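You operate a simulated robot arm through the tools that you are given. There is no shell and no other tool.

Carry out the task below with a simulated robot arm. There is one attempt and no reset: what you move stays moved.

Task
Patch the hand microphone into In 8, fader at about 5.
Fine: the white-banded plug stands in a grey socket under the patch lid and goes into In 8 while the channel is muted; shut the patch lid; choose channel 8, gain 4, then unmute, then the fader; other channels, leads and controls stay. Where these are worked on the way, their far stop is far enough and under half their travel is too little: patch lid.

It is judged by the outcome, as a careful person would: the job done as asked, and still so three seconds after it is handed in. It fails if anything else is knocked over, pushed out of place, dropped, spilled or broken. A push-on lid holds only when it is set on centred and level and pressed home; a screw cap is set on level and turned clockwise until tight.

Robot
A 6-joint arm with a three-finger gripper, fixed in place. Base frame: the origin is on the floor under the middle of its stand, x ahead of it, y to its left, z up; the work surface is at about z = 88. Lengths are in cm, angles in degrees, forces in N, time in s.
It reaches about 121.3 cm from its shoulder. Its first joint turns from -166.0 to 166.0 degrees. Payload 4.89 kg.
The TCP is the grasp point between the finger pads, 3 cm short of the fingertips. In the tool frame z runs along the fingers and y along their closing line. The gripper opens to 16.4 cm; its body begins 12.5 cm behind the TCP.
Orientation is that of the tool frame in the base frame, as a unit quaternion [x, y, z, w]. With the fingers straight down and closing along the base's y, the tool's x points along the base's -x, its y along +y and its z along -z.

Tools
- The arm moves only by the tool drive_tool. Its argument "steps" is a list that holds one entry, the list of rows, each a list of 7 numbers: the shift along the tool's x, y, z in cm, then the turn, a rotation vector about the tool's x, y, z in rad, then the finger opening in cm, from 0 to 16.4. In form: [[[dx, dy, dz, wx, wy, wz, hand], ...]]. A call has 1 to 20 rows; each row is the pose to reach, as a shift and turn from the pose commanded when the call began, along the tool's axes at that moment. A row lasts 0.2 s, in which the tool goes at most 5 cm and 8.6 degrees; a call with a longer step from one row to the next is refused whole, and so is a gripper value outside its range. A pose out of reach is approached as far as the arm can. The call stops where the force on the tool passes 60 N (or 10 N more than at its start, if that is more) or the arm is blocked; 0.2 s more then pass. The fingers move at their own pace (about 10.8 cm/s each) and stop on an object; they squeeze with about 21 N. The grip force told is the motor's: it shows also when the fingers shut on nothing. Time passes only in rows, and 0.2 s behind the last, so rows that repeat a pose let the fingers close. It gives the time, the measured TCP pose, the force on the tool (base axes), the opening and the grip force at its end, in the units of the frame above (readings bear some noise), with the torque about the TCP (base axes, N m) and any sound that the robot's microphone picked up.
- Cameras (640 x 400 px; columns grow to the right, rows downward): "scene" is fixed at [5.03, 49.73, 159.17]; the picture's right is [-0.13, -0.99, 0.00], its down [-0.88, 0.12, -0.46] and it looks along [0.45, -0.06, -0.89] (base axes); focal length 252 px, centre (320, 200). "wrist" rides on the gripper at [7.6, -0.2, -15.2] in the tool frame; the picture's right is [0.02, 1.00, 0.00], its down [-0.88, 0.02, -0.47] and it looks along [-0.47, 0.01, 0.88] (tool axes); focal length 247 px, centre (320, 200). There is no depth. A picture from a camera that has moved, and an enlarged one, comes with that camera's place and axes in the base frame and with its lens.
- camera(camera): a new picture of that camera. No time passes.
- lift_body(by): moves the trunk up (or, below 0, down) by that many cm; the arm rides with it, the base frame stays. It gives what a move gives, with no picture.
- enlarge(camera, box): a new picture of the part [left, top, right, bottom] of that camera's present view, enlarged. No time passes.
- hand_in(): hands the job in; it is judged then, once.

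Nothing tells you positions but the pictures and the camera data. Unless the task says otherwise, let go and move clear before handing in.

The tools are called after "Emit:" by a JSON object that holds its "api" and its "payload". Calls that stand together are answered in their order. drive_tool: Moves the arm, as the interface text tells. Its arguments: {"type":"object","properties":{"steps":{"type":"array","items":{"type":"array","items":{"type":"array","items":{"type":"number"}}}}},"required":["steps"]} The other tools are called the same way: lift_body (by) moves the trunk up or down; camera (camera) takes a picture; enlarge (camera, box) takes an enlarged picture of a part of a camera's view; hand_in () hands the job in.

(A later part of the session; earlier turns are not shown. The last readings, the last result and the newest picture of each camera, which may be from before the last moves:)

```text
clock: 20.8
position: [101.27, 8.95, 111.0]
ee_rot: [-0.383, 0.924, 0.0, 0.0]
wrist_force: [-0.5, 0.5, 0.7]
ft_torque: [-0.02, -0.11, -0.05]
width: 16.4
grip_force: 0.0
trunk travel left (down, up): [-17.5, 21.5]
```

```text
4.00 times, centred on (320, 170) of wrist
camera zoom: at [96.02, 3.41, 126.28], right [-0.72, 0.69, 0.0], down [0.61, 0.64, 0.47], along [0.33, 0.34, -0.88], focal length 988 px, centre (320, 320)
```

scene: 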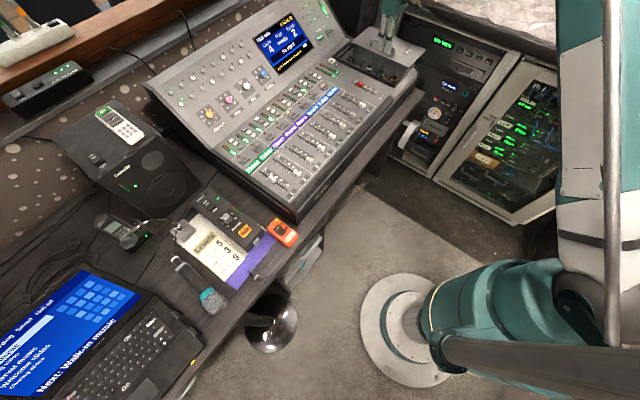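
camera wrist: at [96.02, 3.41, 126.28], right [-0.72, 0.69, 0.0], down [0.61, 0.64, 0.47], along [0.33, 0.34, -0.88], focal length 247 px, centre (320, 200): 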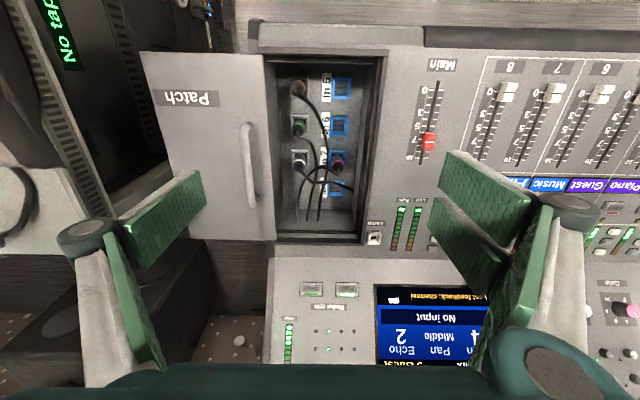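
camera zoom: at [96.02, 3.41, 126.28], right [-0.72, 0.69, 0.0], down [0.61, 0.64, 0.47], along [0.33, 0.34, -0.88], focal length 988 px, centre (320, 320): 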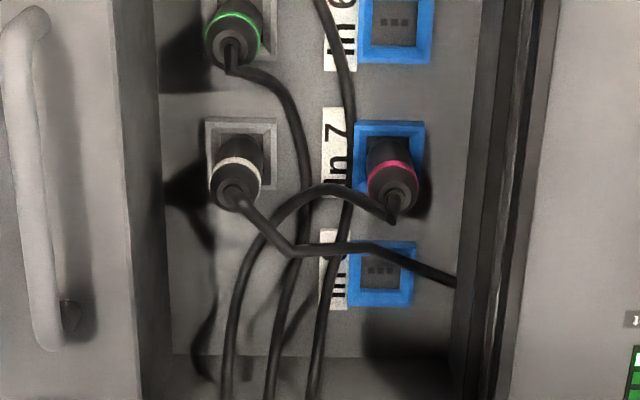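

The bay has blue sockets In 5–In 8 in a row and grey sockets beside them; the white-banded plug is in the third grey socket at about (110.4, 12.3, top z 83) and the free blue socket In 8 is at about (109.8, 22.4, 77.5). I'll turn the gripper so the fingers close front-to-back (clearing the lid edge) and hover above the plug.

Emit:
{"api": "drive_tool", "payload": {"steps": [[[-0.8, -0.3, 0, 0, 0, 0.131, 15], [-1.6, -0.6, 0, 0, 0, 0.262, 13], [-2.4, -0.9, 0, 0, 0, 0.393, 11], [-3.2, -1.2, 0.5, 0, 0, 0.524, 9], [-4, -1.5, 1, 0, 0, 0.655, 7.5], [-4.8, -1.8, 1.5, 0, 0, 0.785, 7], [-5.6, -2.1, 2, 0, 0, 0.916, 7], [-6.4, -2.4, 2.5, 0, 0, 1.047, 7], [-7.2, -2.7, 3, 0, 0, 1.178, 7], [-8, -3, 3.5, 0, 0, 1.309, 7], [-8.5, -3.2, 4, 0, 0, 1.44, 7], [-8.86, -3.4, 5, 0, 0, 1.571, 7]]]}}

Emit:
{"api": "camera", "payload": {"camera": "wrist"}}

Emit:
{"api": "camera", "payload": {"camera": "scene"}}

```text
clock: 23.4
position: [109.84, 12.87, 105.81]
ee_rot: [0.383, 0.924, 0.0, -0.001]
wrist_force: [-0.2, 0.3, 0.4]
ft_torque: [0.03, -0.04, 0.02]
width: 7.0
grip_force: 0.0
trunk travel left (down, up): [-17.5, 21.5]
```

```text
taken
camera wrist: at [104.39, 18.22, 121.03], right [0.69, 0.72, 0.0], down [0.63, -0.61, 0.47], along [0.34, -0.33, -0.88], focal length 247 px, centre (320, 200)
```

wrist: 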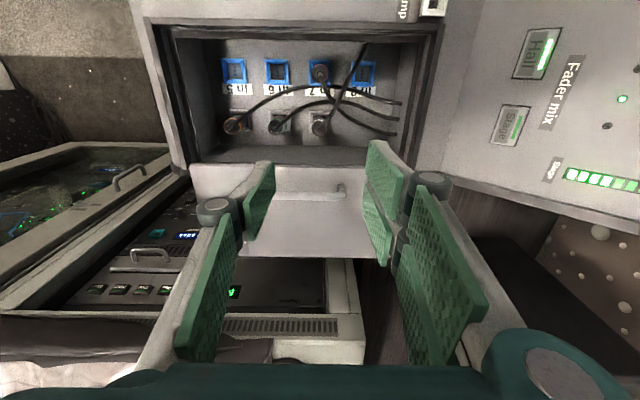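

```text
taken
```

scene: 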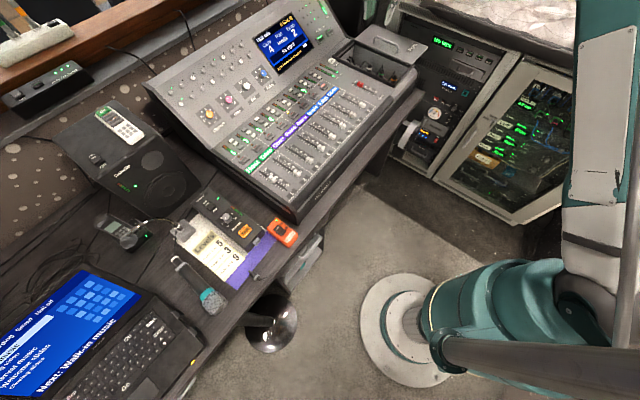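

Emit:
{"api": "enlarge", "payload": {"camera": "wrist", "box": [200, 40, 420, 177]}}

Emit:
{"api": "enlarge", "payload": {"camera": "scene", "box": [320, 20, 430, 90]}}

```text
2.91 times, centred on (310, 108) of wrist
camera zoom: at [104.39, 18.22, 121.03], right [0.69, 0.72, 0.0], down [0.63, -0.61, 0.47], along [0.34, -0.33, -0.88], focal length 718 px, centre (349, 466)
```

zoom: 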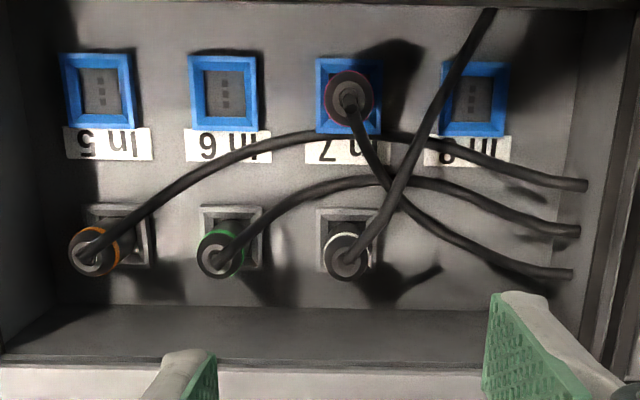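

```text
5.71 times, centred on (375, 55) of scene
camera zoom: at [5.03, 49.73, 159.17], right [-0.13, -0.99, 0.0], down [-0.88, 0.12, -0.46], along [0.45, -0.06, -0.89], focal length 1439 px, centre (6, 1029)
```

zoom: 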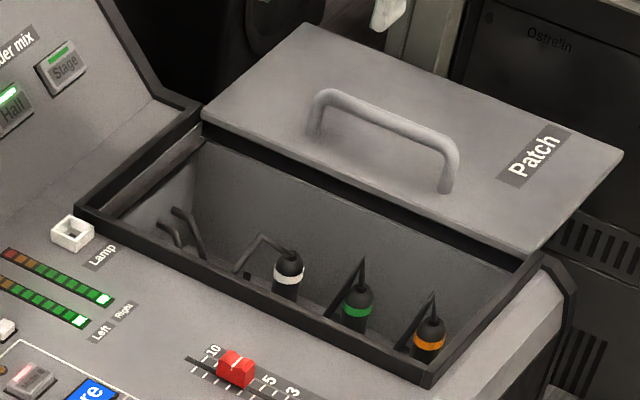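

Emit:
{"api": "enlarge", "payload": {"camera": "wrist", "box": [180, 120, 480, 320]}}

```text
2.00 times, centred on (330, 220) of wrist
camera zoom: at [104.39, 18.22, 121.03], right [0.69, 0.72, 0.0], down [0.63, -0.61, 0.47], along [0.34, -0.33, -0.88], focal length 494 px, centre (300, 160)
```

zoom: 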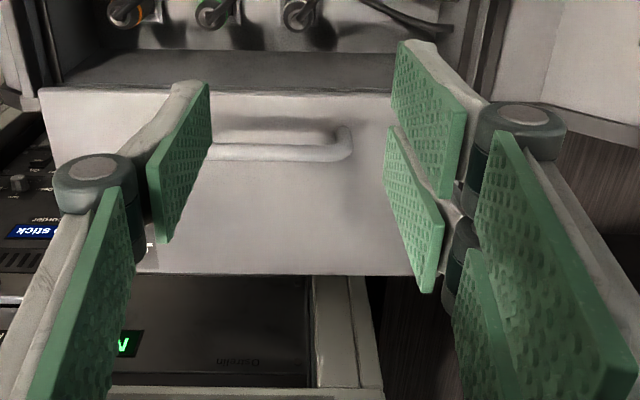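

I can read In 5–In 8 clearly: In 7 holds a pink-banded plug, In 8 is free, and the white-banded plug is in the grey socket opposite In 7. I'll narrow the fingers and descend part-way over the white plug to check alignment.

Emit:
{"api": "drive_tool", "payload": {"steps": [[[0, 0, 3, 0, 0, 0, 5], [0, 0, 6, 0, 0, 0, 3.6], [0, 0, 9, 0, 0, 0, 3.6], [0, 0, 12, 0, 0, 0, 3.6], [0, 0, 14, 0, 0, 0, 3.6]]]}}

Emit:
{"api": "camera", "payload": {"camera": "wrist"}}

Emit:
{"api": "enlarge", "payload": {"camera": "scene", "box": [320, 20, 430, 90]}}

```text
clock: 24.6
position: [110.05, 12.77, 91.81]
ee_rot: [0.384, 0.923, 0.0, 0.001]
wrist_force: [-0.2, 1.3, 0.1]
ft_torque: [0.03, -0.08, -0.04]
width: 3.63
grip_force: 0.1
trunk travel left (down, up): [-17.5, 21.5]
```

```text
taken
camera wrist: at [104.45, 18.12, 107.07], right [0.69, 0.72, 0.0], down [0.64, -0.61, 0.47], along [0.34, -0.33, -0.88], focal length 247 px, centre (320, 200)
```

wrist: 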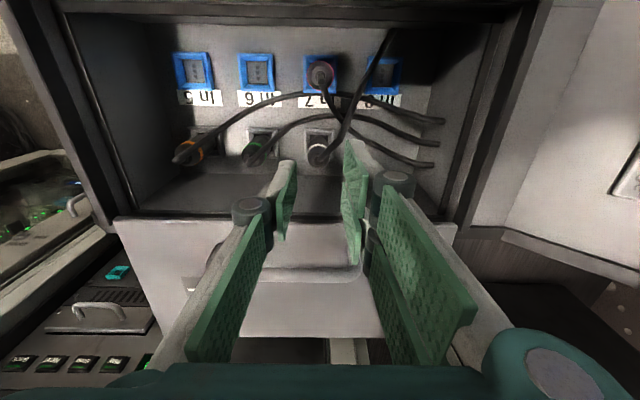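

```text
5.71 times, centred on (375, 55) of scene
camera zoom: at [5.03, 49.73, 159.17], right [-0.13, -0.99, 0.0], down [-0.88, 0.12, -0.46], along [0.45, -0.06, -0.89], focal length 1439 px, centre (6, 1029)
```

zoom: 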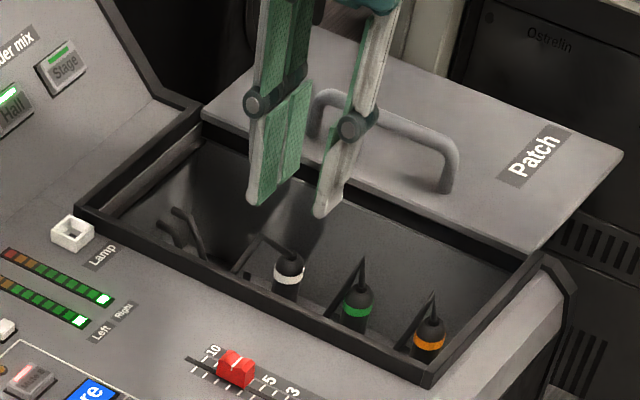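

Emit:
{"api": "enlarge", "payload": {"camera": "wrist", "box": [220, 100, 420, 260]}}

```text
2.50 times, centred on (320, 180) of wrist
camera zoom: at [104.45, 18.12, 107.07], right [0.69, 0.72, 0.0], down [0.64, -0.61, 0.47], along [0.34, -0.33, -0.88], focal length 617 px, centre (320, 250)
```

zoom: 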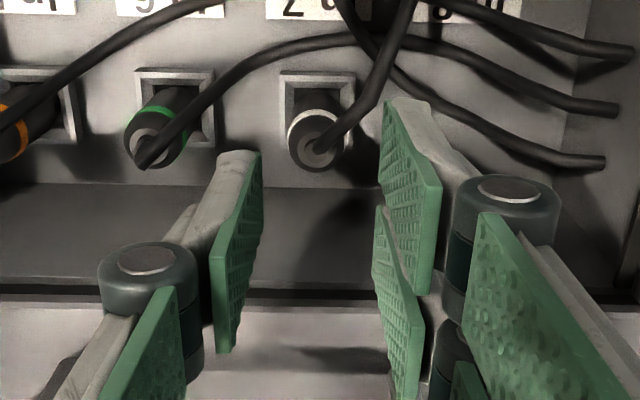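

Emit:
{"api": "drive_tool", "payload": {"steps": [[[0, 0, 1.5, 0, 0, 0, 3.6], [0, 0, 3, 0, 0, 0, 3.6], [0, 0, 4.5, 0, 0, 0, 3.6], [0, 0, 5.8, 0, 0, 0, 3.6]]]}}

Emit:
{"api": "enlarge", "payload": {"camera": "wrist", "box": [200, 80, 440, 260]}}

Emit:
{"api": "enlarge", "payload": {"camera": "scene", "box": [320, 20, 430, 90]}}

```text
clock: 25.6
position: [109.93, 12.73, 85.82]
ee_rot: [0.383, 0.924, 0.0, 0.0]
wrist_force: [0.0, 0.3, 1.4]
ft_torque: [0.02, -0.05, -0.01]
width: 3.61
grip_force: 0.0
trunk travel left (down, up): [-17.5, 21.5]
```

```text
2.22 times, centred on (320, 170) of wrist
camera zoom: at [104.44, 18.17, 101.12], right [0.69, 0.72, 0.0], down [0.64, -0.61, 0.47], along [0.34, -0.33, -0.88], focal length 549 px, centre (320, 267)
```

zoom: 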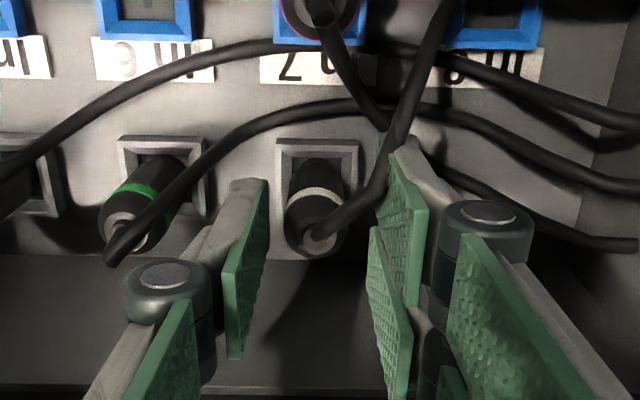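

```text
5.71 times, centred on (375, 55) of scene
camera zoom: at [5.03, 49.73, 159.17], right [-0.13, -0.99, 0.0], down [-0.88, 0.12, -0.46], along [0.45, -0.06, -0.89], focal length 1439 px, centre (6, 1029)
```

zoom: 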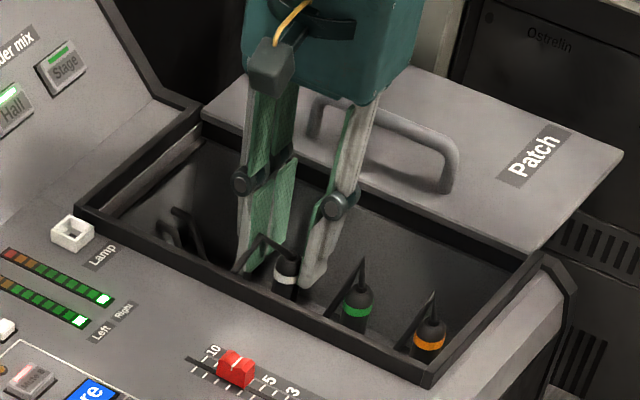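

Emit:
{"api": "drive_tool", "payload": {"steps": [[[0, 0, 1, 0, 0, 0, 3.6], [0, 0, 2, 0, 0, 0, 3.6], [0, 0, 2.8, 0, 0, 0, 3.6], [0, 0, 3.4, 0, 0, 0, 3.6]]]}}

Emit:
{"api": "enlarge", "payload": {"camera": "wrist", "box": [200, 80, 440, 260]}}

Emit:
{"api": "enlarge", "payload": {"camera": "scene", "box": [320, 20, 430, 90]}}

```text
clock: 26.6
position: [110.08, 12.8, 82.53]
ee_rot: [0.382, 0.924, 0.0, 0.0]
wrist_force: [-0.6, -0.6, -0.6]
ft_torque: [0.02, -0.05, -0.03]
width: 3.61
grip_force: 0.1
trunk travel left (down, up): [-17.5, 21.5]
```

```text
2.22 times, centred on (320, 170) of wrist
camera zoom: at [104.46, 18.08, 97.77], right [0.69, 0.72, 0.0], down [0.64, -0.61, 0.47], along [0.34, -0.33, -0.88], focal length 549 px, centre (320, 267)
```

zoom: 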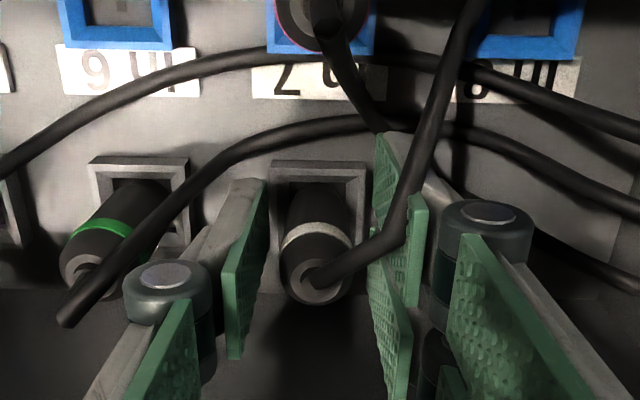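

```text
5.71 times, centred on (375, 55) of scene
camera zoom: at [5.03, 49.73, 159.17], right [-0.13, -0.99, 0.0], down [-0.88, 0.12, -0.46], along [0.45, -0.06, -0.89], focal length 1439 px, centre (6, 1029)
```

zoom: 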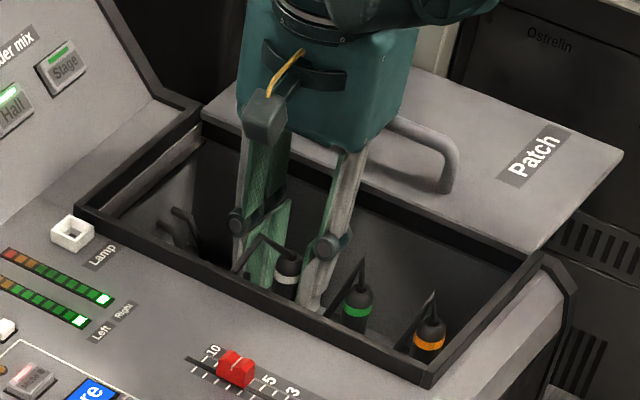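

The pads straddle the white-banded plug with no contact force. I'll close on it.

Emit:
{"api": "drive_tool", "payload": {"steps": [[[0, 0, 0, 0, 0, 0, 2.8], [0, 0, 0, 0, 0, 0, 2], [0, 0, 0, 0, 0, 0, 1], [0, 0, 0, 0, 0, 0, 0.5], [0, 0, 0, 0, 0, 0, 0.5]]]}}

Emit:
{"api": "enlarge", "payload": {"camera": "wrist", "box": [200, 80, 440, 260]}}

Emit:
{"api": "enlarge", "payload": {"camera": "scene", "box": [320, 20, 430, 90]}}

```text
clock: 27.8
position: [110.17, 12.85, 82.52]
ee_rot: [0.383, 0.924, 0.0, 0.002]
wrist_force: [-4.1, -4.0, -0.9]
ft_torque: [-0.52, 0.43, -0.02]
width: 2.62
grip_force: 21.0
trunk travel left (down, up): [-17.5, 21.5]
```

```text
2.22 times, centred on (320, 170) of wrist
camera zoom: at [104.5, 18.09, 97.82], right [0.69, 0.72, 0.0], down [0.64, -0.61, 0.47], along [0.34, -0.33, -0.88], focal length 549 px, centre (320, 267)
```

zoom: 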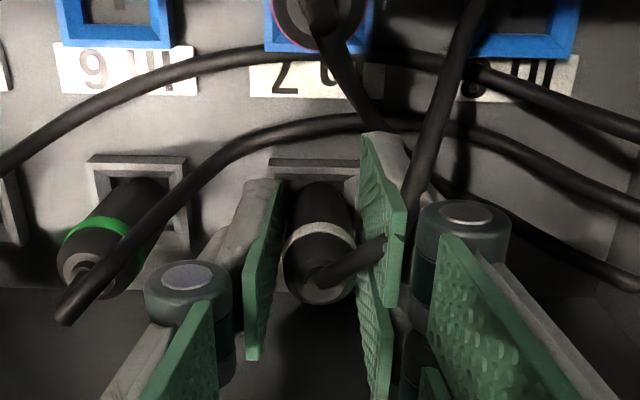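

```text
5.71 times, centred on (375, 55) of scene
camera zoom: at [5.03, 49.73, 159.17], right [-0.13, -0.99, 0.0], down [-0.88, 0.12, -0.46], along [0.45, -0.06, -0.89], focal length 1439 px, centre (6, 1029)
```

zoom: 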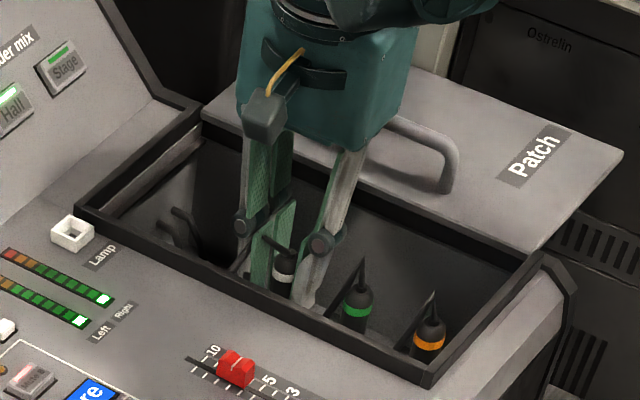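

The plug is held (2.6 cm wide). Channel 8 is still muted as shown by its lit mute button; I'll pull straight up now.

Emit:
{"api": "drive_tool", "payload": {"steps": [[[0, 0, -0.4, 0, 0, 0, 0.5], [0, 0, -0.8, 0, 0, 0, 0.5], [0, 0, -1.2, 0, 0, 0, 0.5], [0, 0, -1.6, 0, 0, 0, 0.5], [0, 0, -2, 0, 0, 0, 0.5]]]}}

Emit:
{"api": "enlarge", "payload": {"camera": "wrist", "box": [200, 80, 440, 260]}}

Emit:
{"api": "enlarge", "payload": {"camera": "scene", "box": [270, 20, 430, 120]}}

```text
clock: 29.0
position: [110.08, 12.71, 84.41]
ee_rot: [0.383, 0.924, 0.0, 0.0]
wrist_force: [0.1, 0.1, -1.4]
ft_torque: [0.0, 0.01, -0.01]
width: 2.61
grip_force: 21.3
trunk travel left (down, up): [-17.5, 21.5]
```

```text
2.22 times, centred on (320, 170) of wrist
camera zoom: at [104.47, 18.13, 99.81], right [0.69, 0.72, 0.0], down [0.64, -0.61, 0.47], along [0.34, -0.33, -0.88], focal length 549 px, centre (320, 267)
```

zoom: 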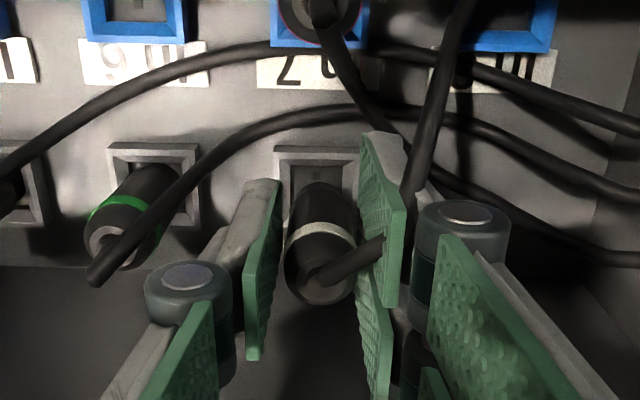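

```text
4.00 times, centred on (350, 70) of scene
camera zoom: at [5.03, 49.73, 159.17], right [-0.13, -0.99, 0.0], down [-0.88, 0.12, -0.46], along [0.45, -0.06, -0.89], focal length 1007 px, centre (200, 720)
```

zoom: 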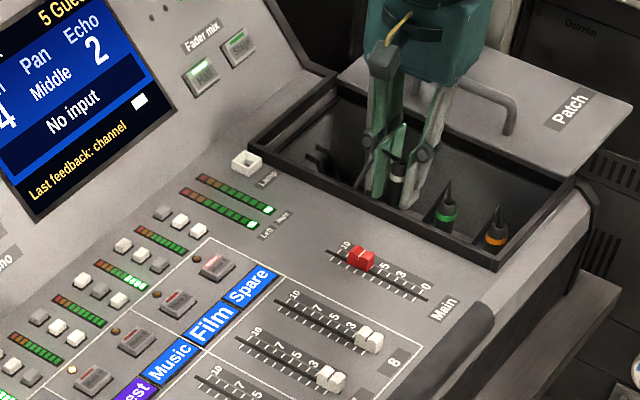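

The plug came free cleanly. I'll raise it above the other plugs and carry it over In 8.

Emit:
{"api": "drive_tool", "payload": {"steps": [[[0, 0, -1.5, 0, 0, 0, 0.5], [0, 0, -3, 0, 0, 0, 0.5], [0, 0, -4.5, 0, 0, 0, 0.5], [0, 1.5, -5, 0, 0, 0, 0.5], [0.5, 3, -5, 0, 0, 0, 0.5], [1.5, 4.5, -5, 0, 0, 0, 0.5], [3, 5.5, -5, 0, 0, 0, 0.5], [4.5, 6.2, -5, 0, 0, 0, 0.5], [6, 6.57, -5, 0, 0, 0, 0.5], [7.47, 6.57, -5, 0, 0, 0, 0.5], [7.47, 6.57, -5, 0, 0, 0, 0.5]]]}}

Emit:
{"api": "camera", "payload": {"camera": "wrist"}}

Emit:
{"api": "enlarge", "payload": {"camera": "wrist", "box": [200, 80, 440, 260]}}

Emit:
{"api": "enlarge", "payload": {"camera": "scene", "box": [270, 20, 430, 120]}}

```text
clock: 31.4
position: [109.41, 22.87, 89.57]
ee_rot: [0.382, 0.924, 0.001, 0.0]
wrist_force: [0.4, 0.7, 0.2]
ft_torque: [-0.05, -0.03, 0.01]
width: 2.61
grip_force: 20.9
trunk travel left (down, up): [-17.5, 21.5]
```

```text
taken
camera wrist: at [103.85, 28.08, 104.83], right [0.69, 0.72, 0.0], down [0.64, -0.61, 0.47], along [0.34, -0.33, -0.88], focal length 247 px, centre (320, 200)
```

wrist: 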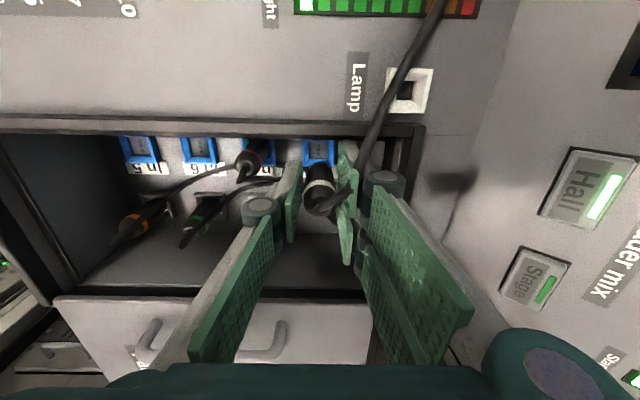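

```text
2.22 times, centred on (320, 170) of wrist
camera zoom: at [103.85, 28.08, 104.83], right [0.69, 0.72, 0.0], down [0.64, -0.61, 0.47], along [0.34, -0.33, -0.88], focal length 549 px, centre (320, 267)
```

zoom: 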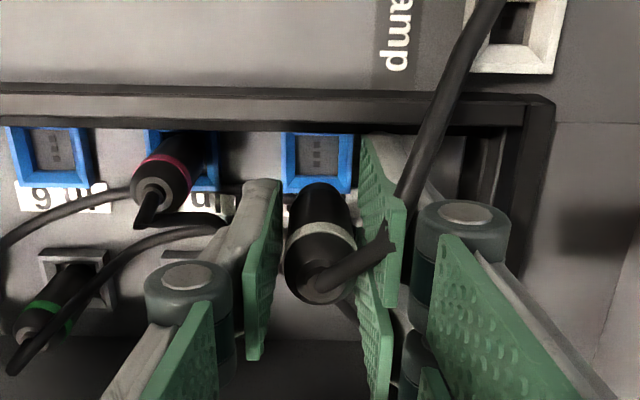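

```text
4.00 times, centred on (350, 70) of scene
camera zoom: at [5.03, 49.73, 159.17], right [-0.13, -0.99, 0.0], down [-0.88, 0.12, -0.46], along [0.45, -0.06, -0.89], focal length 1007 px, centre (200, 720)
```

zoom: 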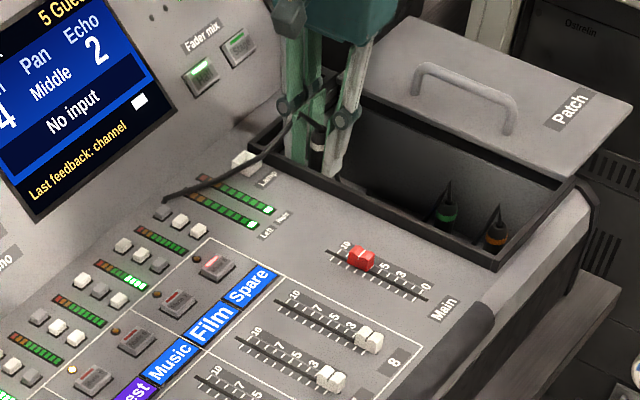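

The plug hovers right over In 8, well aligned. I'll lower it to just above the socket and check.

Emit:
{"api": "drive_tool", "payload": {"steps": [[[-0.1, 0, 1.2, 0, 0, 0, 0.5], [-0.1, 0, 2.4, 0, 0, 0, 0.5], [-0.1, 0, 3.6, 0, 0, 0, 0.5], [-0.1, 0, 4.6, 0, 0, 0, 0.5]]]}}

Emit:
{"api": "enlarge", "payload": {"camera": "wrist", "box": [200, 80, 440, 260]}}

Emit:
{"api": "enlarge", "payload": {"camera": "scene", "box": [300, 20, 410, 90]}}

```text
clock: 32.4
position: [109.57, 22.73, 84.99]
ee_rot: [0.383, 0.924, 0.001, 0.0]
wrist_force: [-0.1, 0.8, -1.5]
ft_torque: [0.02, -0.01, -0.01]
width: 2.61
grip_force: 21.2
trunk travel left (down, up): [-17.5, 21.5]
```

```text
2.22 times, centred on (320, 170) of wrist
camera zoom: at [103.96, 28.05, 100.26], right [0.69, 0.72, 0.0], down [0.64, -0.61, 0.47], along [0.34, -0.33, -0.88], focal length 549 px, centre (320, 267)
```

zoom: 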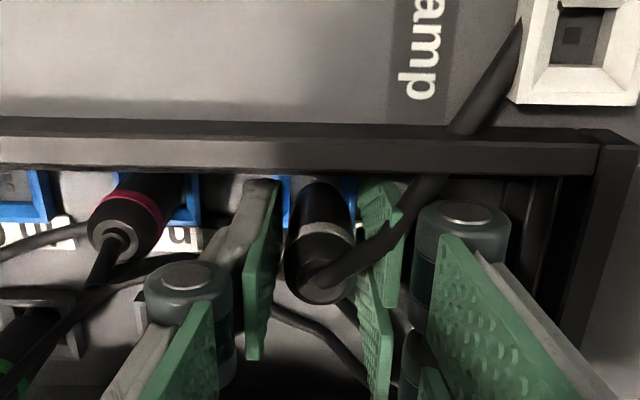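

```text
5.71 times, centred on (355, 55) of scene
camera zoom: at [5.03, 49.73, 159.17], right [-0.13, -0.99, 0.0], down [-0.88, 0.12, -0.46], along [0.45, -0.06, -0.89], focal length 1439 px, centre (120, 1029)
```

zoom: 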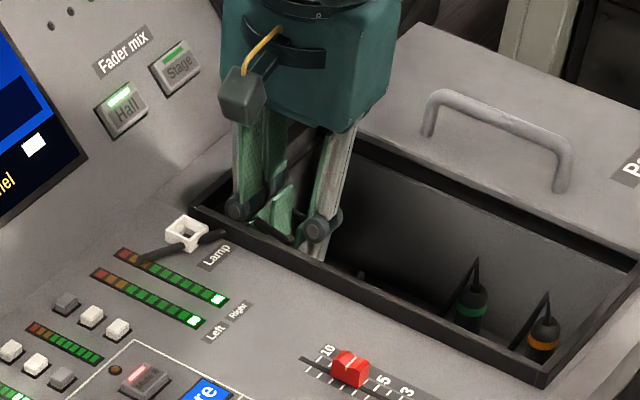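

Emit:
{"api": "drive_tool", "payload": {"steps": [[[0, 0, 0.6, 0, 0, 0, 0.5], [0, 0, 1.2, 0, 0, 0, 0.5], [0, 0, 1.7, 0, 0, 0, 0.5], [0, 0, 2.1, 0, 0, 0, 0.5], [0, 0, 2.4, 0, 0, 0, 0.5]]]}}

Emit:
{"api": "enlarge", "payload": {"camera": "wrist", "box": [200, 80, 440, 260]}}

Emit:
{"api": "enlarge", "payload": {"camera": "scene", "box": [240, 0, 400, 100]}}

```text
clock: 33.6
position: [109.64, 22.75, 82.85]
ee_rot: [0.383, 0.924, 0.0, 0.001]
wrist_force: [7.9, 2.1, 15.3]
ft_torque: [0.02, -0.28, 0.05]
width: 2.63
grip_force: 21.2
trunk travel left (down, up): [-17.5, 21.5]
```

```text
2.22 times, centred on (320, 170) of wrist
camera zoom: at [103.95, 27.97, 98.0], right [0.69, 0.72, 0.0], down [0.64, -0.61, 0.47], along [0.34, -0.33, -0.88], focal length 549 px, centre (320, 267)
```

zoom: 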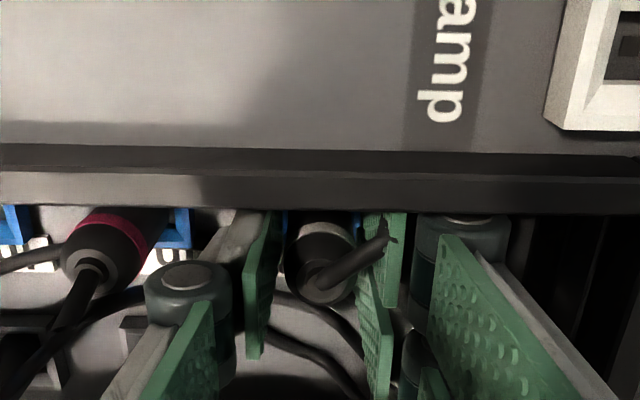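

```text
4.00 times, centred on (320, 50) of scene
camera zoom: at [5.03, 49.73, 159.17], right [-0.13, -0.99, 0.0], down [-0.88, 0.12, -0.46], along [0.45, -0.06, -0.89], focal length 1007 px, centre (320, 800)
```

zoom: 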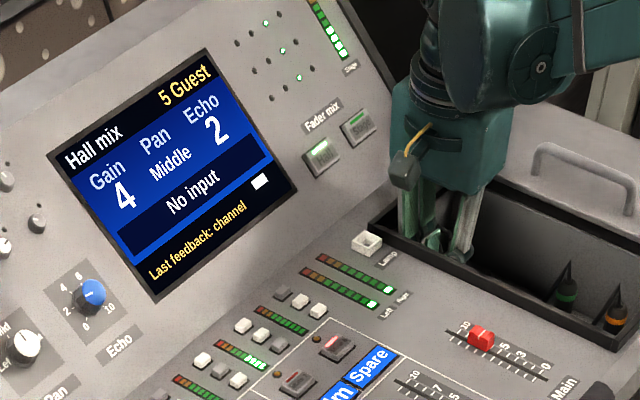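

The plug is entering In 8 with about 15 N resistance and a small sideways bias. I'll ease the lateral offset and press down a bit more.

Emit:
{"api": "drive_tool", "payload": {"steps": [[[-0.05, 0.1, 0, 0, 0, 0, 0.5], [-0.1, 0.15, 0.2, 0, 0, 0, 0.5], [-0.1, 0.15, 0.4, 0, 0, 0, 0.5], [-0.1, 0.15, 0.6, 0, 0, 0, 0.5], [-0.1, 0.15, 0.7, 0, 0, 0, 0.5]]]}}

Emit:
{"api": "enlarge", "payload": {"camera": "wrist", "box": [200, 80, 440, 260]}}

```text
clock: 34.8
position: [109.62, 22.39, 81.97]
ee_rot: [0.383, 0.924, 0.0, 0.0]
wrist_force: [-5.4, -6.6, 18.6]
ft_torque: [-0.27, 0.08, 0.03]
width: 2.62
grip_force: 21.3
trunk travel left (down, up): [-17.5, 21.5]
```

```text
2.22 times, centred on (320, 170) of wrist
camera zoom: at [104.03, 27.91, 97.26], right [0.69, 0.72, 0.0], down [0.64, -0.61, 0.47], along [0.34, -0.33, -0.88], focal length 549 px, centre (320, 267)
```

zoom: 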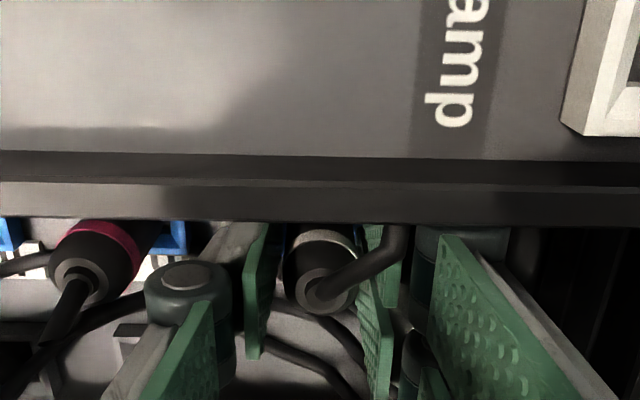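

The plug top is now at the same height it had in its old socket, so it looks seated. I'll release and rise to check.

Emit:
{"api": "drive_tool", "payload": {"steps": [[[0, -0.1, -0.2, 0, 0, 0, 0.5], [0, -0.1, -0.2, 0, 0, 0, 2.8], [0, -0.1, -0.2, 0, 0, 0, 3.6], [0, -0.1, -0.2, 0, 0, 0, 3.6], [0, -0.1, -2, 0, 0, 0, 3.6], [0, -0.1, -5, 0, 0, 0, 3.6], [0, -0.1, -8, 0, 0, 0, 3.6], [0, -0.1, -12, 0, 0, 0, 3.6], [0, -0.1, -16, 0, 0, 0, 3.6], [0, -0.1, -20, 0, 0, 0, 3.6]]]}}

Emit:
{"api": "camera", "payload": {"camera": "wrist"}}

Emit:
{"api": "enlarge", "payload": {"camera": "wrist", "box": [160, 20, 400, 200]}}

Emit:
{"api": "enlarge", "payload": {"camera": "scene", "box": [300, 20, 410, 90]}}

```text
clock: 37.0
position: [109.5, 22.65, 101.85]
ee_rot: [0.383, 0.924, 0.0, -0.001]
wrist_force: [1.0, -0.3, -1.2]
ft_torque: [-0.03, 0.14, -0.04]
width: 3.58
grip_force: 0.0
trunk travel left (down, up): [-17.5, 21.5]
```

```text
taken
camera wrist: at [104.01, 27.96, 117.1], right [0.69, 0.72, 0.0], down [0.64, -0.61, 0.47], along [0.34, -0.33, -0.88], focal length 247 px, centre (320, 200)
```

wrist: 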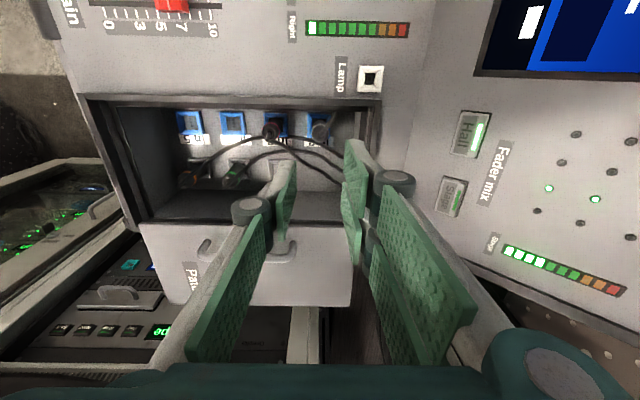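

```text
2.22 times, centred on (280, 110) of wrist
camera zoom: at [104.01, 27.96, 117.1], right [0.69, 0.72, 0.0], down [0.64, -0.61, 0.47], along [0.34, -0.33, -0.88], focal length 549 px, centre (409, 400)
```

zoom: 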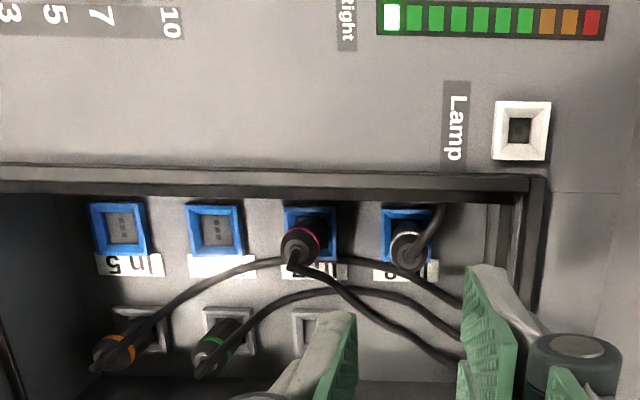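

```text
5.71 times, centred on (355, 55) of scene
camera zoom: at [5.03, 49.73, 159.17], right [-0.13, -0.99, 0.0], down [-0.88, 0.12, -0.46], along [0.45, -0.06, -0.89], focal length 1439 px, centre (120, 1029)
```

zoom: 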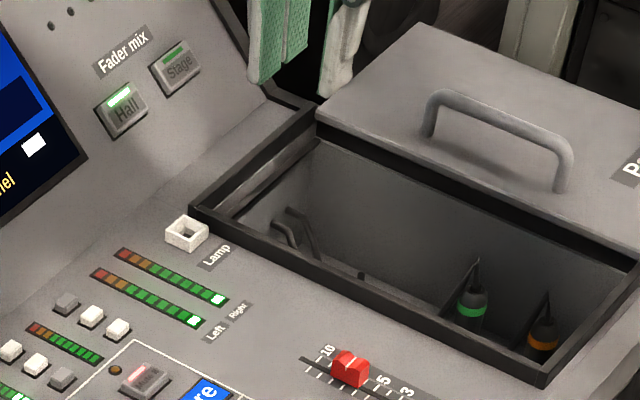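

Emit:
{"api": "enlarge", "payload": {"camera": "wrist", "box": [250, 95, 370, 175]}}

```text
5.00 times, centred on (310, 135) of wrist
camera zoom: at [104.01, 27.96, 117.1], right [0.69, 0.72, 0.0], down [0.64, -0.61, 0.47], along [0.34, -0.33, -0.88], focal length 1235 px, centre (370, 525)
```

zoom: 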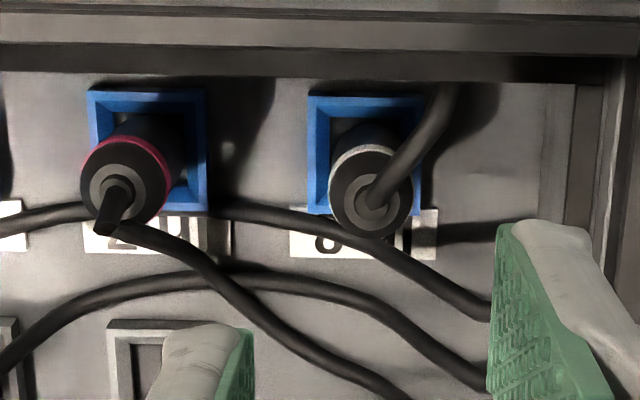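

The white plug stands upright in In 8. I want to compare its depth with the pink plug in In 7, so I'll look more closely.

Emit:
{"api": "enlarge", "payload": {"camera": "wrist", "box": [258, 105, 298, 145]}}

Emit:
{"api": "enlarge", "payload": {"camera": "wrist", "box": [302, 105, 342, 145]}}

```text
10.00 times, centred on (278, 125) of wrist
camera zoom: at [104.01, 27.96, 117.1], right [0.69, 0.72, 0.0], down [0.64, -0.61, 0.47], along [0.34, -0.33, -0.88], focal length 2470 px, centre (740, 950)
```

zoom: 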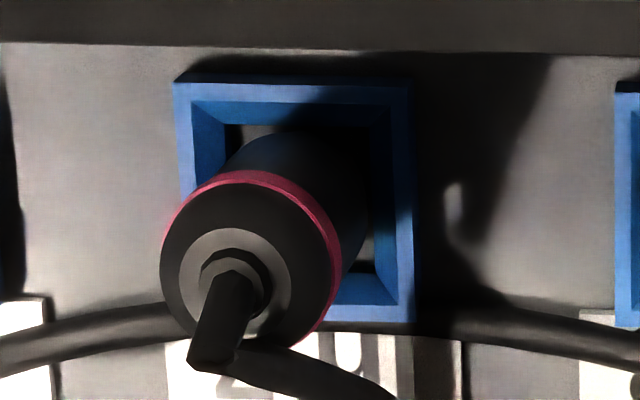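

```text
10.00 times, centred on (322, 125) of wrist
camera zoom: at [104.01, 27.96, 117.1], right [0.69, 0.72, 0.0], down [0.64, -0.61, 0.47], along [0.34, -0.33, -0.88], focal length 2470 px, centre (300, 950)
```

zoom: 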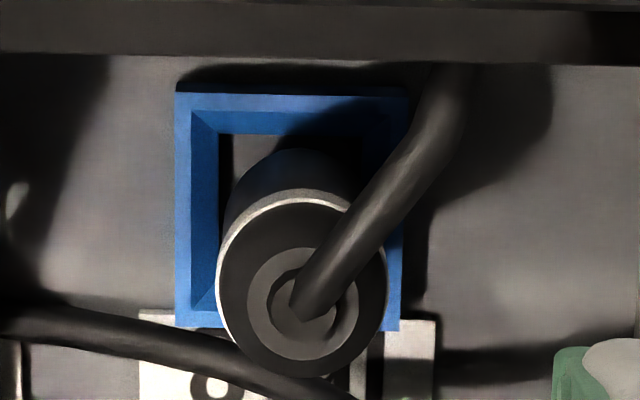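

The white plug may be sitting about half a centimetre higher than the pink one. I'll close the fingers and press its top gently straight down to make sure it's home.

Emit:
{"api": "drive_tool", "payload": {"steps": [[[-0.1, 0, 0, 0, 0, 0, 2], [-0.2, 0, 2, 0, 0, 0, 0], [-0.25, 0, 5, 0, 0, 0, 0], [-0.25, 0, 9, 0, 0, 0, 0], [-0.25, 0, 12, 0, 0, 0, 0], [-0.25, 0, 14, 0, 0, 0, 0], [-0.25, 0, 14.5, 0, 0, 0, 0]]]}}

Emit:
{"api": "enlarge", "payload": {"camera": "wrist", "box": [200, 80, 440, 260]}}

```text
clock: 38.6
position: [109.84, 22.59, 87.23]
ee_rot: [0.383, 0.924, 0.0, 0.0]
wrist_force: [-0.2, -0.5, -0.3]
ft_torque: [-0.02, 0.01, 0.02]
width: 0.0
grip_force: 20.7
trunk travel left (down, up): [-17.5, 21.5]
```

```text
2.22 times, centred on (320, 170) of wrist
camera zoom: at [104.28, 27.85, 102.5], right [0.69, 0.72, 0.0], down [0.64, -0.61, 0.47], along [0.34, -0.33, -0.88], focal length 549 px, centre (320, 267)
```

zoom: 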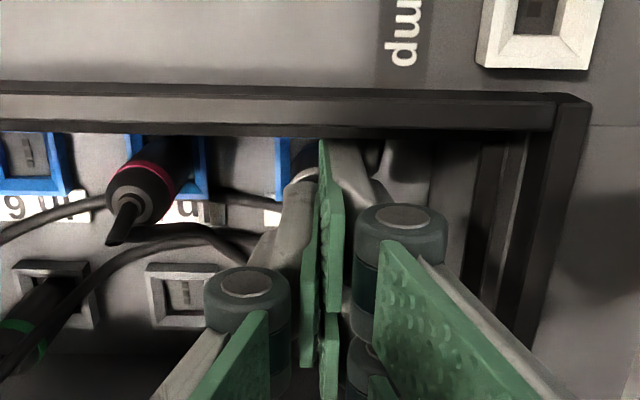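

Emit:
{"api": "drive_tool", "payload": {"steps": [[[0, 0, 0.4, 0, 0, 0, 0], [0, 0, 0.8, 0, 0, 0, 0], [0, 0, 1.1, 0, 0, 0, 0], [0, 0, 1.4, 0, 0, 0, 0], [0, 0, 1.7, 0, 0, 0, 0]]]}}

```text
clock: 39.6
position: [109.79, 22.46, 86.51]
ee_rot: [0.383, 0.924, 0.001, 0.002]
wrist_force: [-6.4, -1.7, 32.5]
ft_torque: [-0.03, 0.2, 0.04]
width: 0.6
grip_force: 20.8
trunk travel left (down, up): [-17.5, 21.5]
stopped in row 5: the force on the tool passed its limit at 68 N (the readings are from after the stop); the commanded pose is now the measured one
```

Even at over 60 N the plug doesn't go further, so it is fully home. I'll back off and check it again before closing the lid.

Emit:
{"api": "drive_tool", "payload": {"steps": [[[0, 0, -1, 0, 0, 0, 0.6], [0, 0, -4, 0, 0, 0, 1], [0, 0, -8, 0, 0, 0, 2], [0, 0, -12, 0, 0, 0, 2], [0.5, -3, -16, 0, 0, 0, 3], [1, -6, -18, 0, 0, 0, 3]]]}}

Emit:
{"api": "enlarge", "payload": {"camera": "wrist", "box": [240, 60, 460, 200]}}

Emit:
{"api": "camera", "payload": {"camera": "scene"}}

```text
refused: row 5 steps farther than a row can; nothing moved
```

```text
2.86 times, centred on (350, 130) of wrist
camera zoom: at [104.14, 27.76, 101.79], right [0.69, 0.72, 0.0], down [0.63, -0.61, 0.48], along [0.35, -0.33, -0.88], focal length 706 px, centre (234, 400)
```

zoom: 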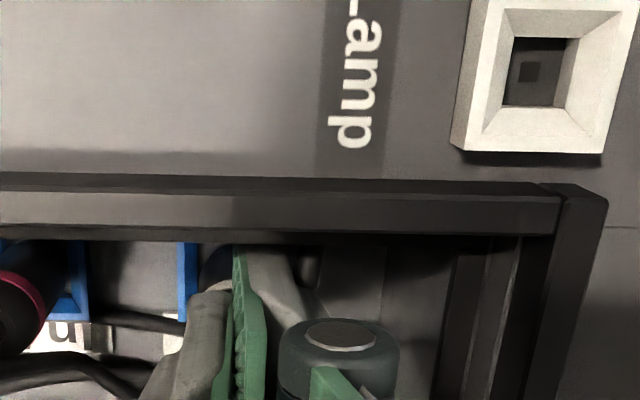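

```text
taken
```

scene: 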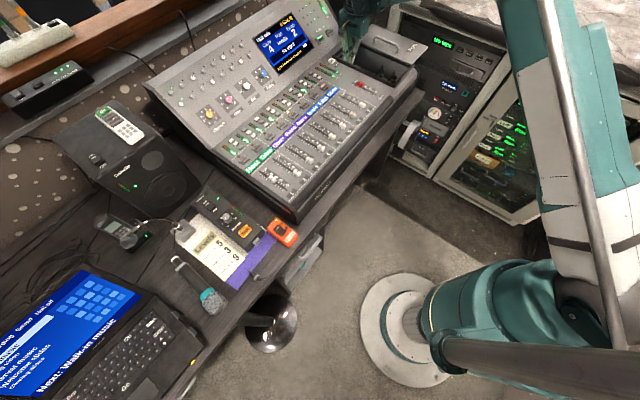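

That row step was too long and nothing moved. I'll repeat the retreat in shorter steps.

Emit:
{"api": "drive_tool", "payload": {"steps": [[[0, 0, -1, 0, 0, 0, 0.6], [0, 0, -4, 0, 0, 0, 1], [0, 0, -8, 0, 0, 0, 2], [0, 0, -12, 0, 0, 0, 2], [0.5, -2, -15, 0, 0, 0, 3], [1, -5, -17, 0, 0, 0, 3], [1, -7, -18, 0, 0, 0, 3]]]}}

Emit:
{"api": "camera", "payload": {"camera": "wrist"}}

Emit:
{"api": "enlarge", "payload": {"camera": "wrist", "box": [200, 80, 440, 220]}}

```text
clock: 41.2
position: [104.24, 18.26, 104.06]
ee_rot: [0.382, 0.924, 0.0, 0.001]
wrist_force: [0.8, 0.9, -0.2]
ft_torque: [-0.08, 0.05, 0.02]
width: 3.01
grip_force: 0.0
trunk travel left (down, up): [-17.5, 21.5]
```

```text
taken
camera wrist: at [98.54, 23.64, 119.44], right [0.69, 0.72, 0.0], down [0.64, -0.61, 0.47], along [0.34, -0.33, -0.88], focal length 247 px, centre (320, 200)
```

wrist: 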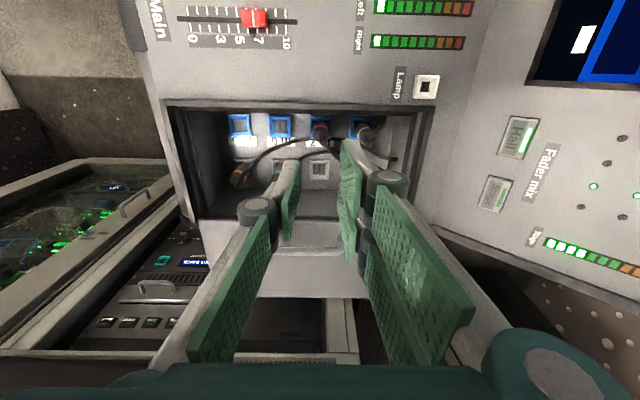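

```text
2.67 times, centred on (320, 150) of wrist
camera zoom: at [98.54, 23.64, 119.44], right [0.69, 0.72, 0.0], down [0.64, -0.61, 0.47], along [0.34, -0.33, -0.88], focal length 659 px, centre (320, 333)
```

zoom: 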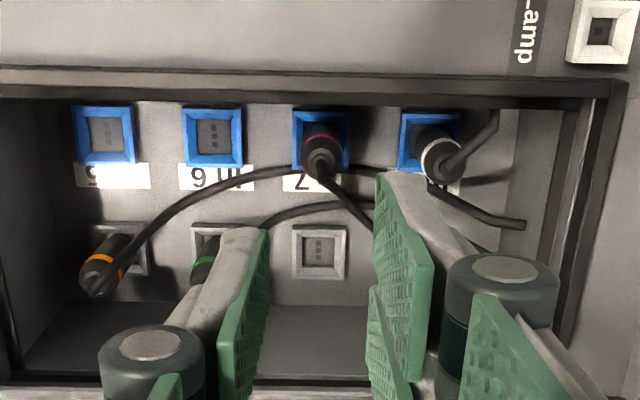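

The white-banded plug is firmly in In 8 and the other leads are unchanged. Next I'll turn back to straddle the lid handle (now near p≈(112, 5)) to slide the lid shut.

Emit:
{"api": "drive_tool", "payload": {"steps": [[[-1.2, -0.3, 0, 0, 0, -0.131, 3], [-2.5, -0.6, 0, 0, 0, -0.262, 3], [-3.7, -0.9, 0, 0, 0, -0.393, 3], [-5, -1.2, 0, 0, 0, -0.524, 3], [-6.2, -1.5, 0, 0, 0, -0.655, 3], [-7.5, -1.8, 0, 0, 0, -0.785, 3], [-8.7, -2.1, 0, 0, 0, -0.916, 3], [-10, -2.4, 0, 0, 0, -1.047, 3], [-11.2, -2.7, 0, 0, 0, -1.178, 3], [-12.5, -3, 0, 0, 0, -1.309, 3], [-13.7, -3.3, 0, 0, 0, -1.44, 3], [-15, -3.6, 0, 0, 0, -1.571, 3], [-15, -3.6, 2, 0, 0, -1.571, 3]]]}}

Emit:
{"api": "camera", "payload": {"camera": "wrist"}}

```text
clock: 44.0
position: [112.23, 5.07, 102.14]
ee_rot: [-0.383, 0.924, -0.001, 0.002]
wrist_force: [-0.5, 0.2, 0.1]
ft_torque: [0.0, -0.12, -0.01]
width: 3.01
grip_force: 0.1
trunk travel left (down, up): [-17.5, 21.5]
```

```text
taken
camera wrist: at [106.78, -0.45, 117.53], right [-0.72, 0.69, 0.0], down [0.61, 0.64, 0.48], along [0.33, 0.34, -0.88], focal length 247 px, centre (320, 200)
```

wrist: 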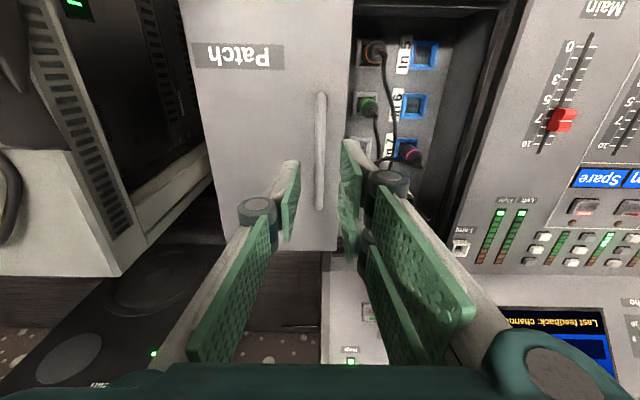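

Emit:
{"api": "drive_tool", "payload": {"steps": [[[0, 0, 3, 0, 0, 0, 3], [0, 0, 6, 0, 0, 0, 3], [0, 0, 8, 0, 0, 0, 3], [0, 0, 9.3, 0, 0, 0, 3]]]}}

Emit:
{"api": "enlarge", "payload": {"camera": "wrist", "box": [220, 80, 420, 280]}}

```text
clock: 45.0
position: [112.26, 5.0, 92.9]
ee_rot: [-0.382, 0.924, -0.001, 0.001]
wrist_force: [-0.3, -0.1, 0.1]
ft_torque: [0.02, -0.02, 0.01]
width: 3.0
grip_force: 0.1
trunk travel left (down, up): [-17.5, 21.5]
```

```text
2.00 times, centred on (320, 180) of wrist
camera zoom: at [106.96, -0.54, 108.21], right [-0.72, 0.69, 0.0], down [0.61, 0.64, 0.47], along [0.33, 0.34, -0.88], focal length 494 px, centre (320, 240)
```

zoom: 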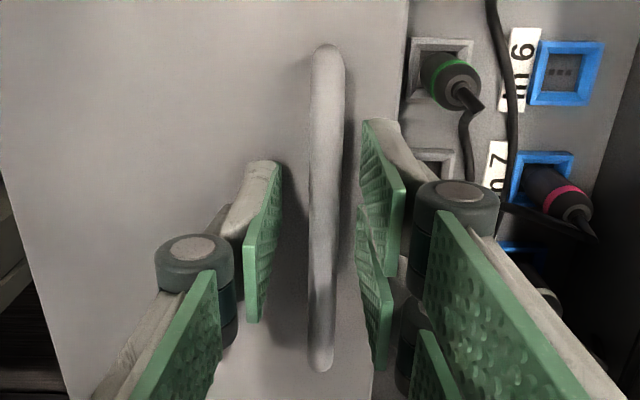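

The bar is between the fingers. I'll push the lid back toward the console to shut it.

Emit:
{"api": "drive_tool", "payload": {"steps": [[[0, 0, 0, 0, 0, 0, 1.8], [0, 1, 0, 0, 0, 0, 1.8], [0, 2, 0, 0, 0, 0, 1.8], [0, 3, 0, 0, 0, 0, 1.8], [0, 4, 0, 0, 0, 0, 1.8], [0, 5, 0, 0, 0, 0, 1.8], [0, 6, 0, 0, 0, 0, 1.8], [0, 7, 0, 0, 0, 0, 1.8], [0, 8, 0, 0, 0, 0, 1.8], [0, 9, 0, 0, 0, 0, 1.8], [0, 10, 0, 0, 0, 0, 1.8], [0, 11, 0, 0, 0, 0, 1.8], [0, 12, 0, 0, 0, 0, 1.8], [0, 13, 0, 0, 0, 0, 1.8], [0, 14, 0, 0, 0, 0, 1.8], [0, 14.7, 0, 0, 0, 0, 1.8]]]}}

Emit:
{"api": "camera", "payload": {"camera": "wrist"}}

Emit:
{"api": "enlarge", "payload": {"camera": "scene", "box": [300, 20, 430, 100]}}

```text
clock: 48.4
position: [101.77, 15.38, 92.92]
ee_rot: [-0.382, 0.924, -0.001, 0.001]
wrist_force: [0.0, 0.0, -0.3]
ft_torque: [0.07, 0.03, -0.02]
width: 1.82
grip_force: 0.1
trunk travel left (down, up): [-17.5, 21.5]
```

```text
taken
camera wrist: at [96.43, 10.01, 108.19], right [-0.72, 0.69, 0.0], down [0.61, 0.64, 0.47], along [0.33, 0.34, -0.88], focal length 247 px, centre (320, 200)
```

wrist: 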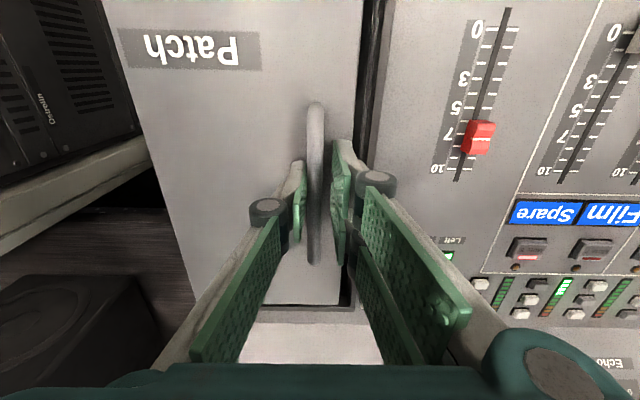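

```text
4.92 times, centred on (365, 60) of scene
camera zoom: at [5.03, 49.73, 159.17], right [-0.13, -0.99, 0.0], down [-0.88, 0.12, -0.46], along [0.45, -0.06, -0.89], focal length 1240 px, centre (98, 889)
```

zoom: 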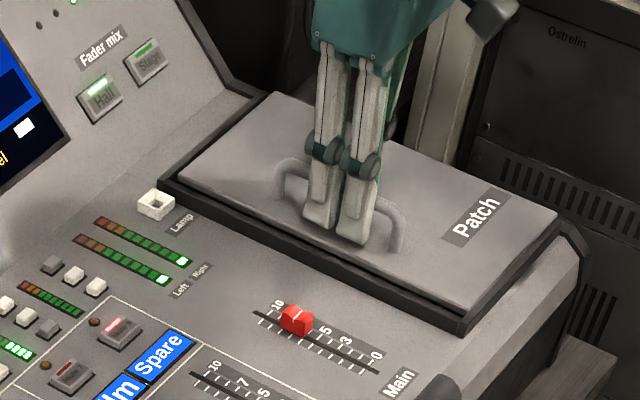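

Almost shut. I'll push the last bit to its stop.

Emit:
{"api": "drive_tool", "payload": {"steps": [[[0, 0.4, 0, 0, 0, 0, 1.8], [0, 0.8, 0, 0, 0, 0, 1.8], [0, 1.2, 0, 0, 0, 0, 1.8], [0, 1.5, 0, 0, 0, 0, 1.8], [0, 1.7, 0, 0, 0, 0, 1.8], [0, 1.9, 0, 0, 0, 0, 1.8]]]}}

Emit:
{"api": "camera", "payload": {"camera": "wrist"}}

Emit:
{"api": "enlarge", "payload": {"camera": "scene", "box": [300, 20, 430, 100]}}

```text
clock: 49.8
position: [100.64, 16.61, 92.87]
ee_rot: [-0.382, 0.924, 0.0, 0.002]
wrist_force: [20.3, -12.5, 7.9]
ft_torque: [-0.14, -0.23, 0.09]
width: 2.72
grip_force: 11.6
trunk travel left (down, up): [-17.5, 21.5]
```

```text
taken
camera wrist: at [95.23, 11.19, 108.17], right [-0.72, 0.69, 0.0], down [0.61, 0.64, 0.48], along [0.33, 0.34, -0.88], focal length 247 px, centre (320, 200)
```

wrist: 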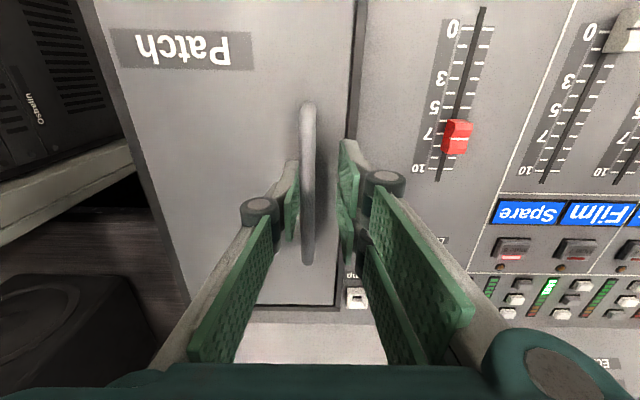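

```text
4.92 times, centred on (365, 60) of scene
camera zoom: at [5.03, 49.73, 159.17], right [-0.13, -0.99, 0.0], down [-0.88, 0.12, -0.46], along [0.45, -0.06, -0.89], focal length 1240 px, centre (98, 889)
```

zoom: 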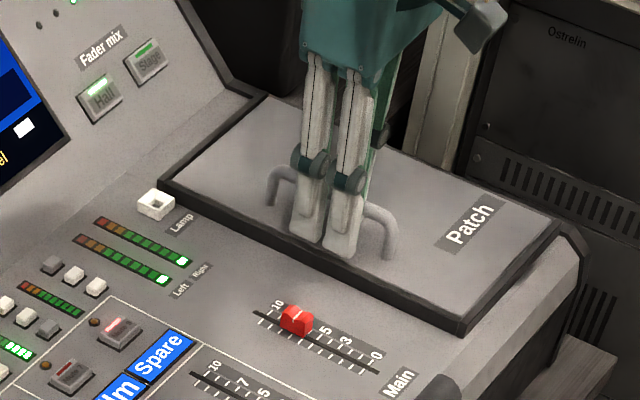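

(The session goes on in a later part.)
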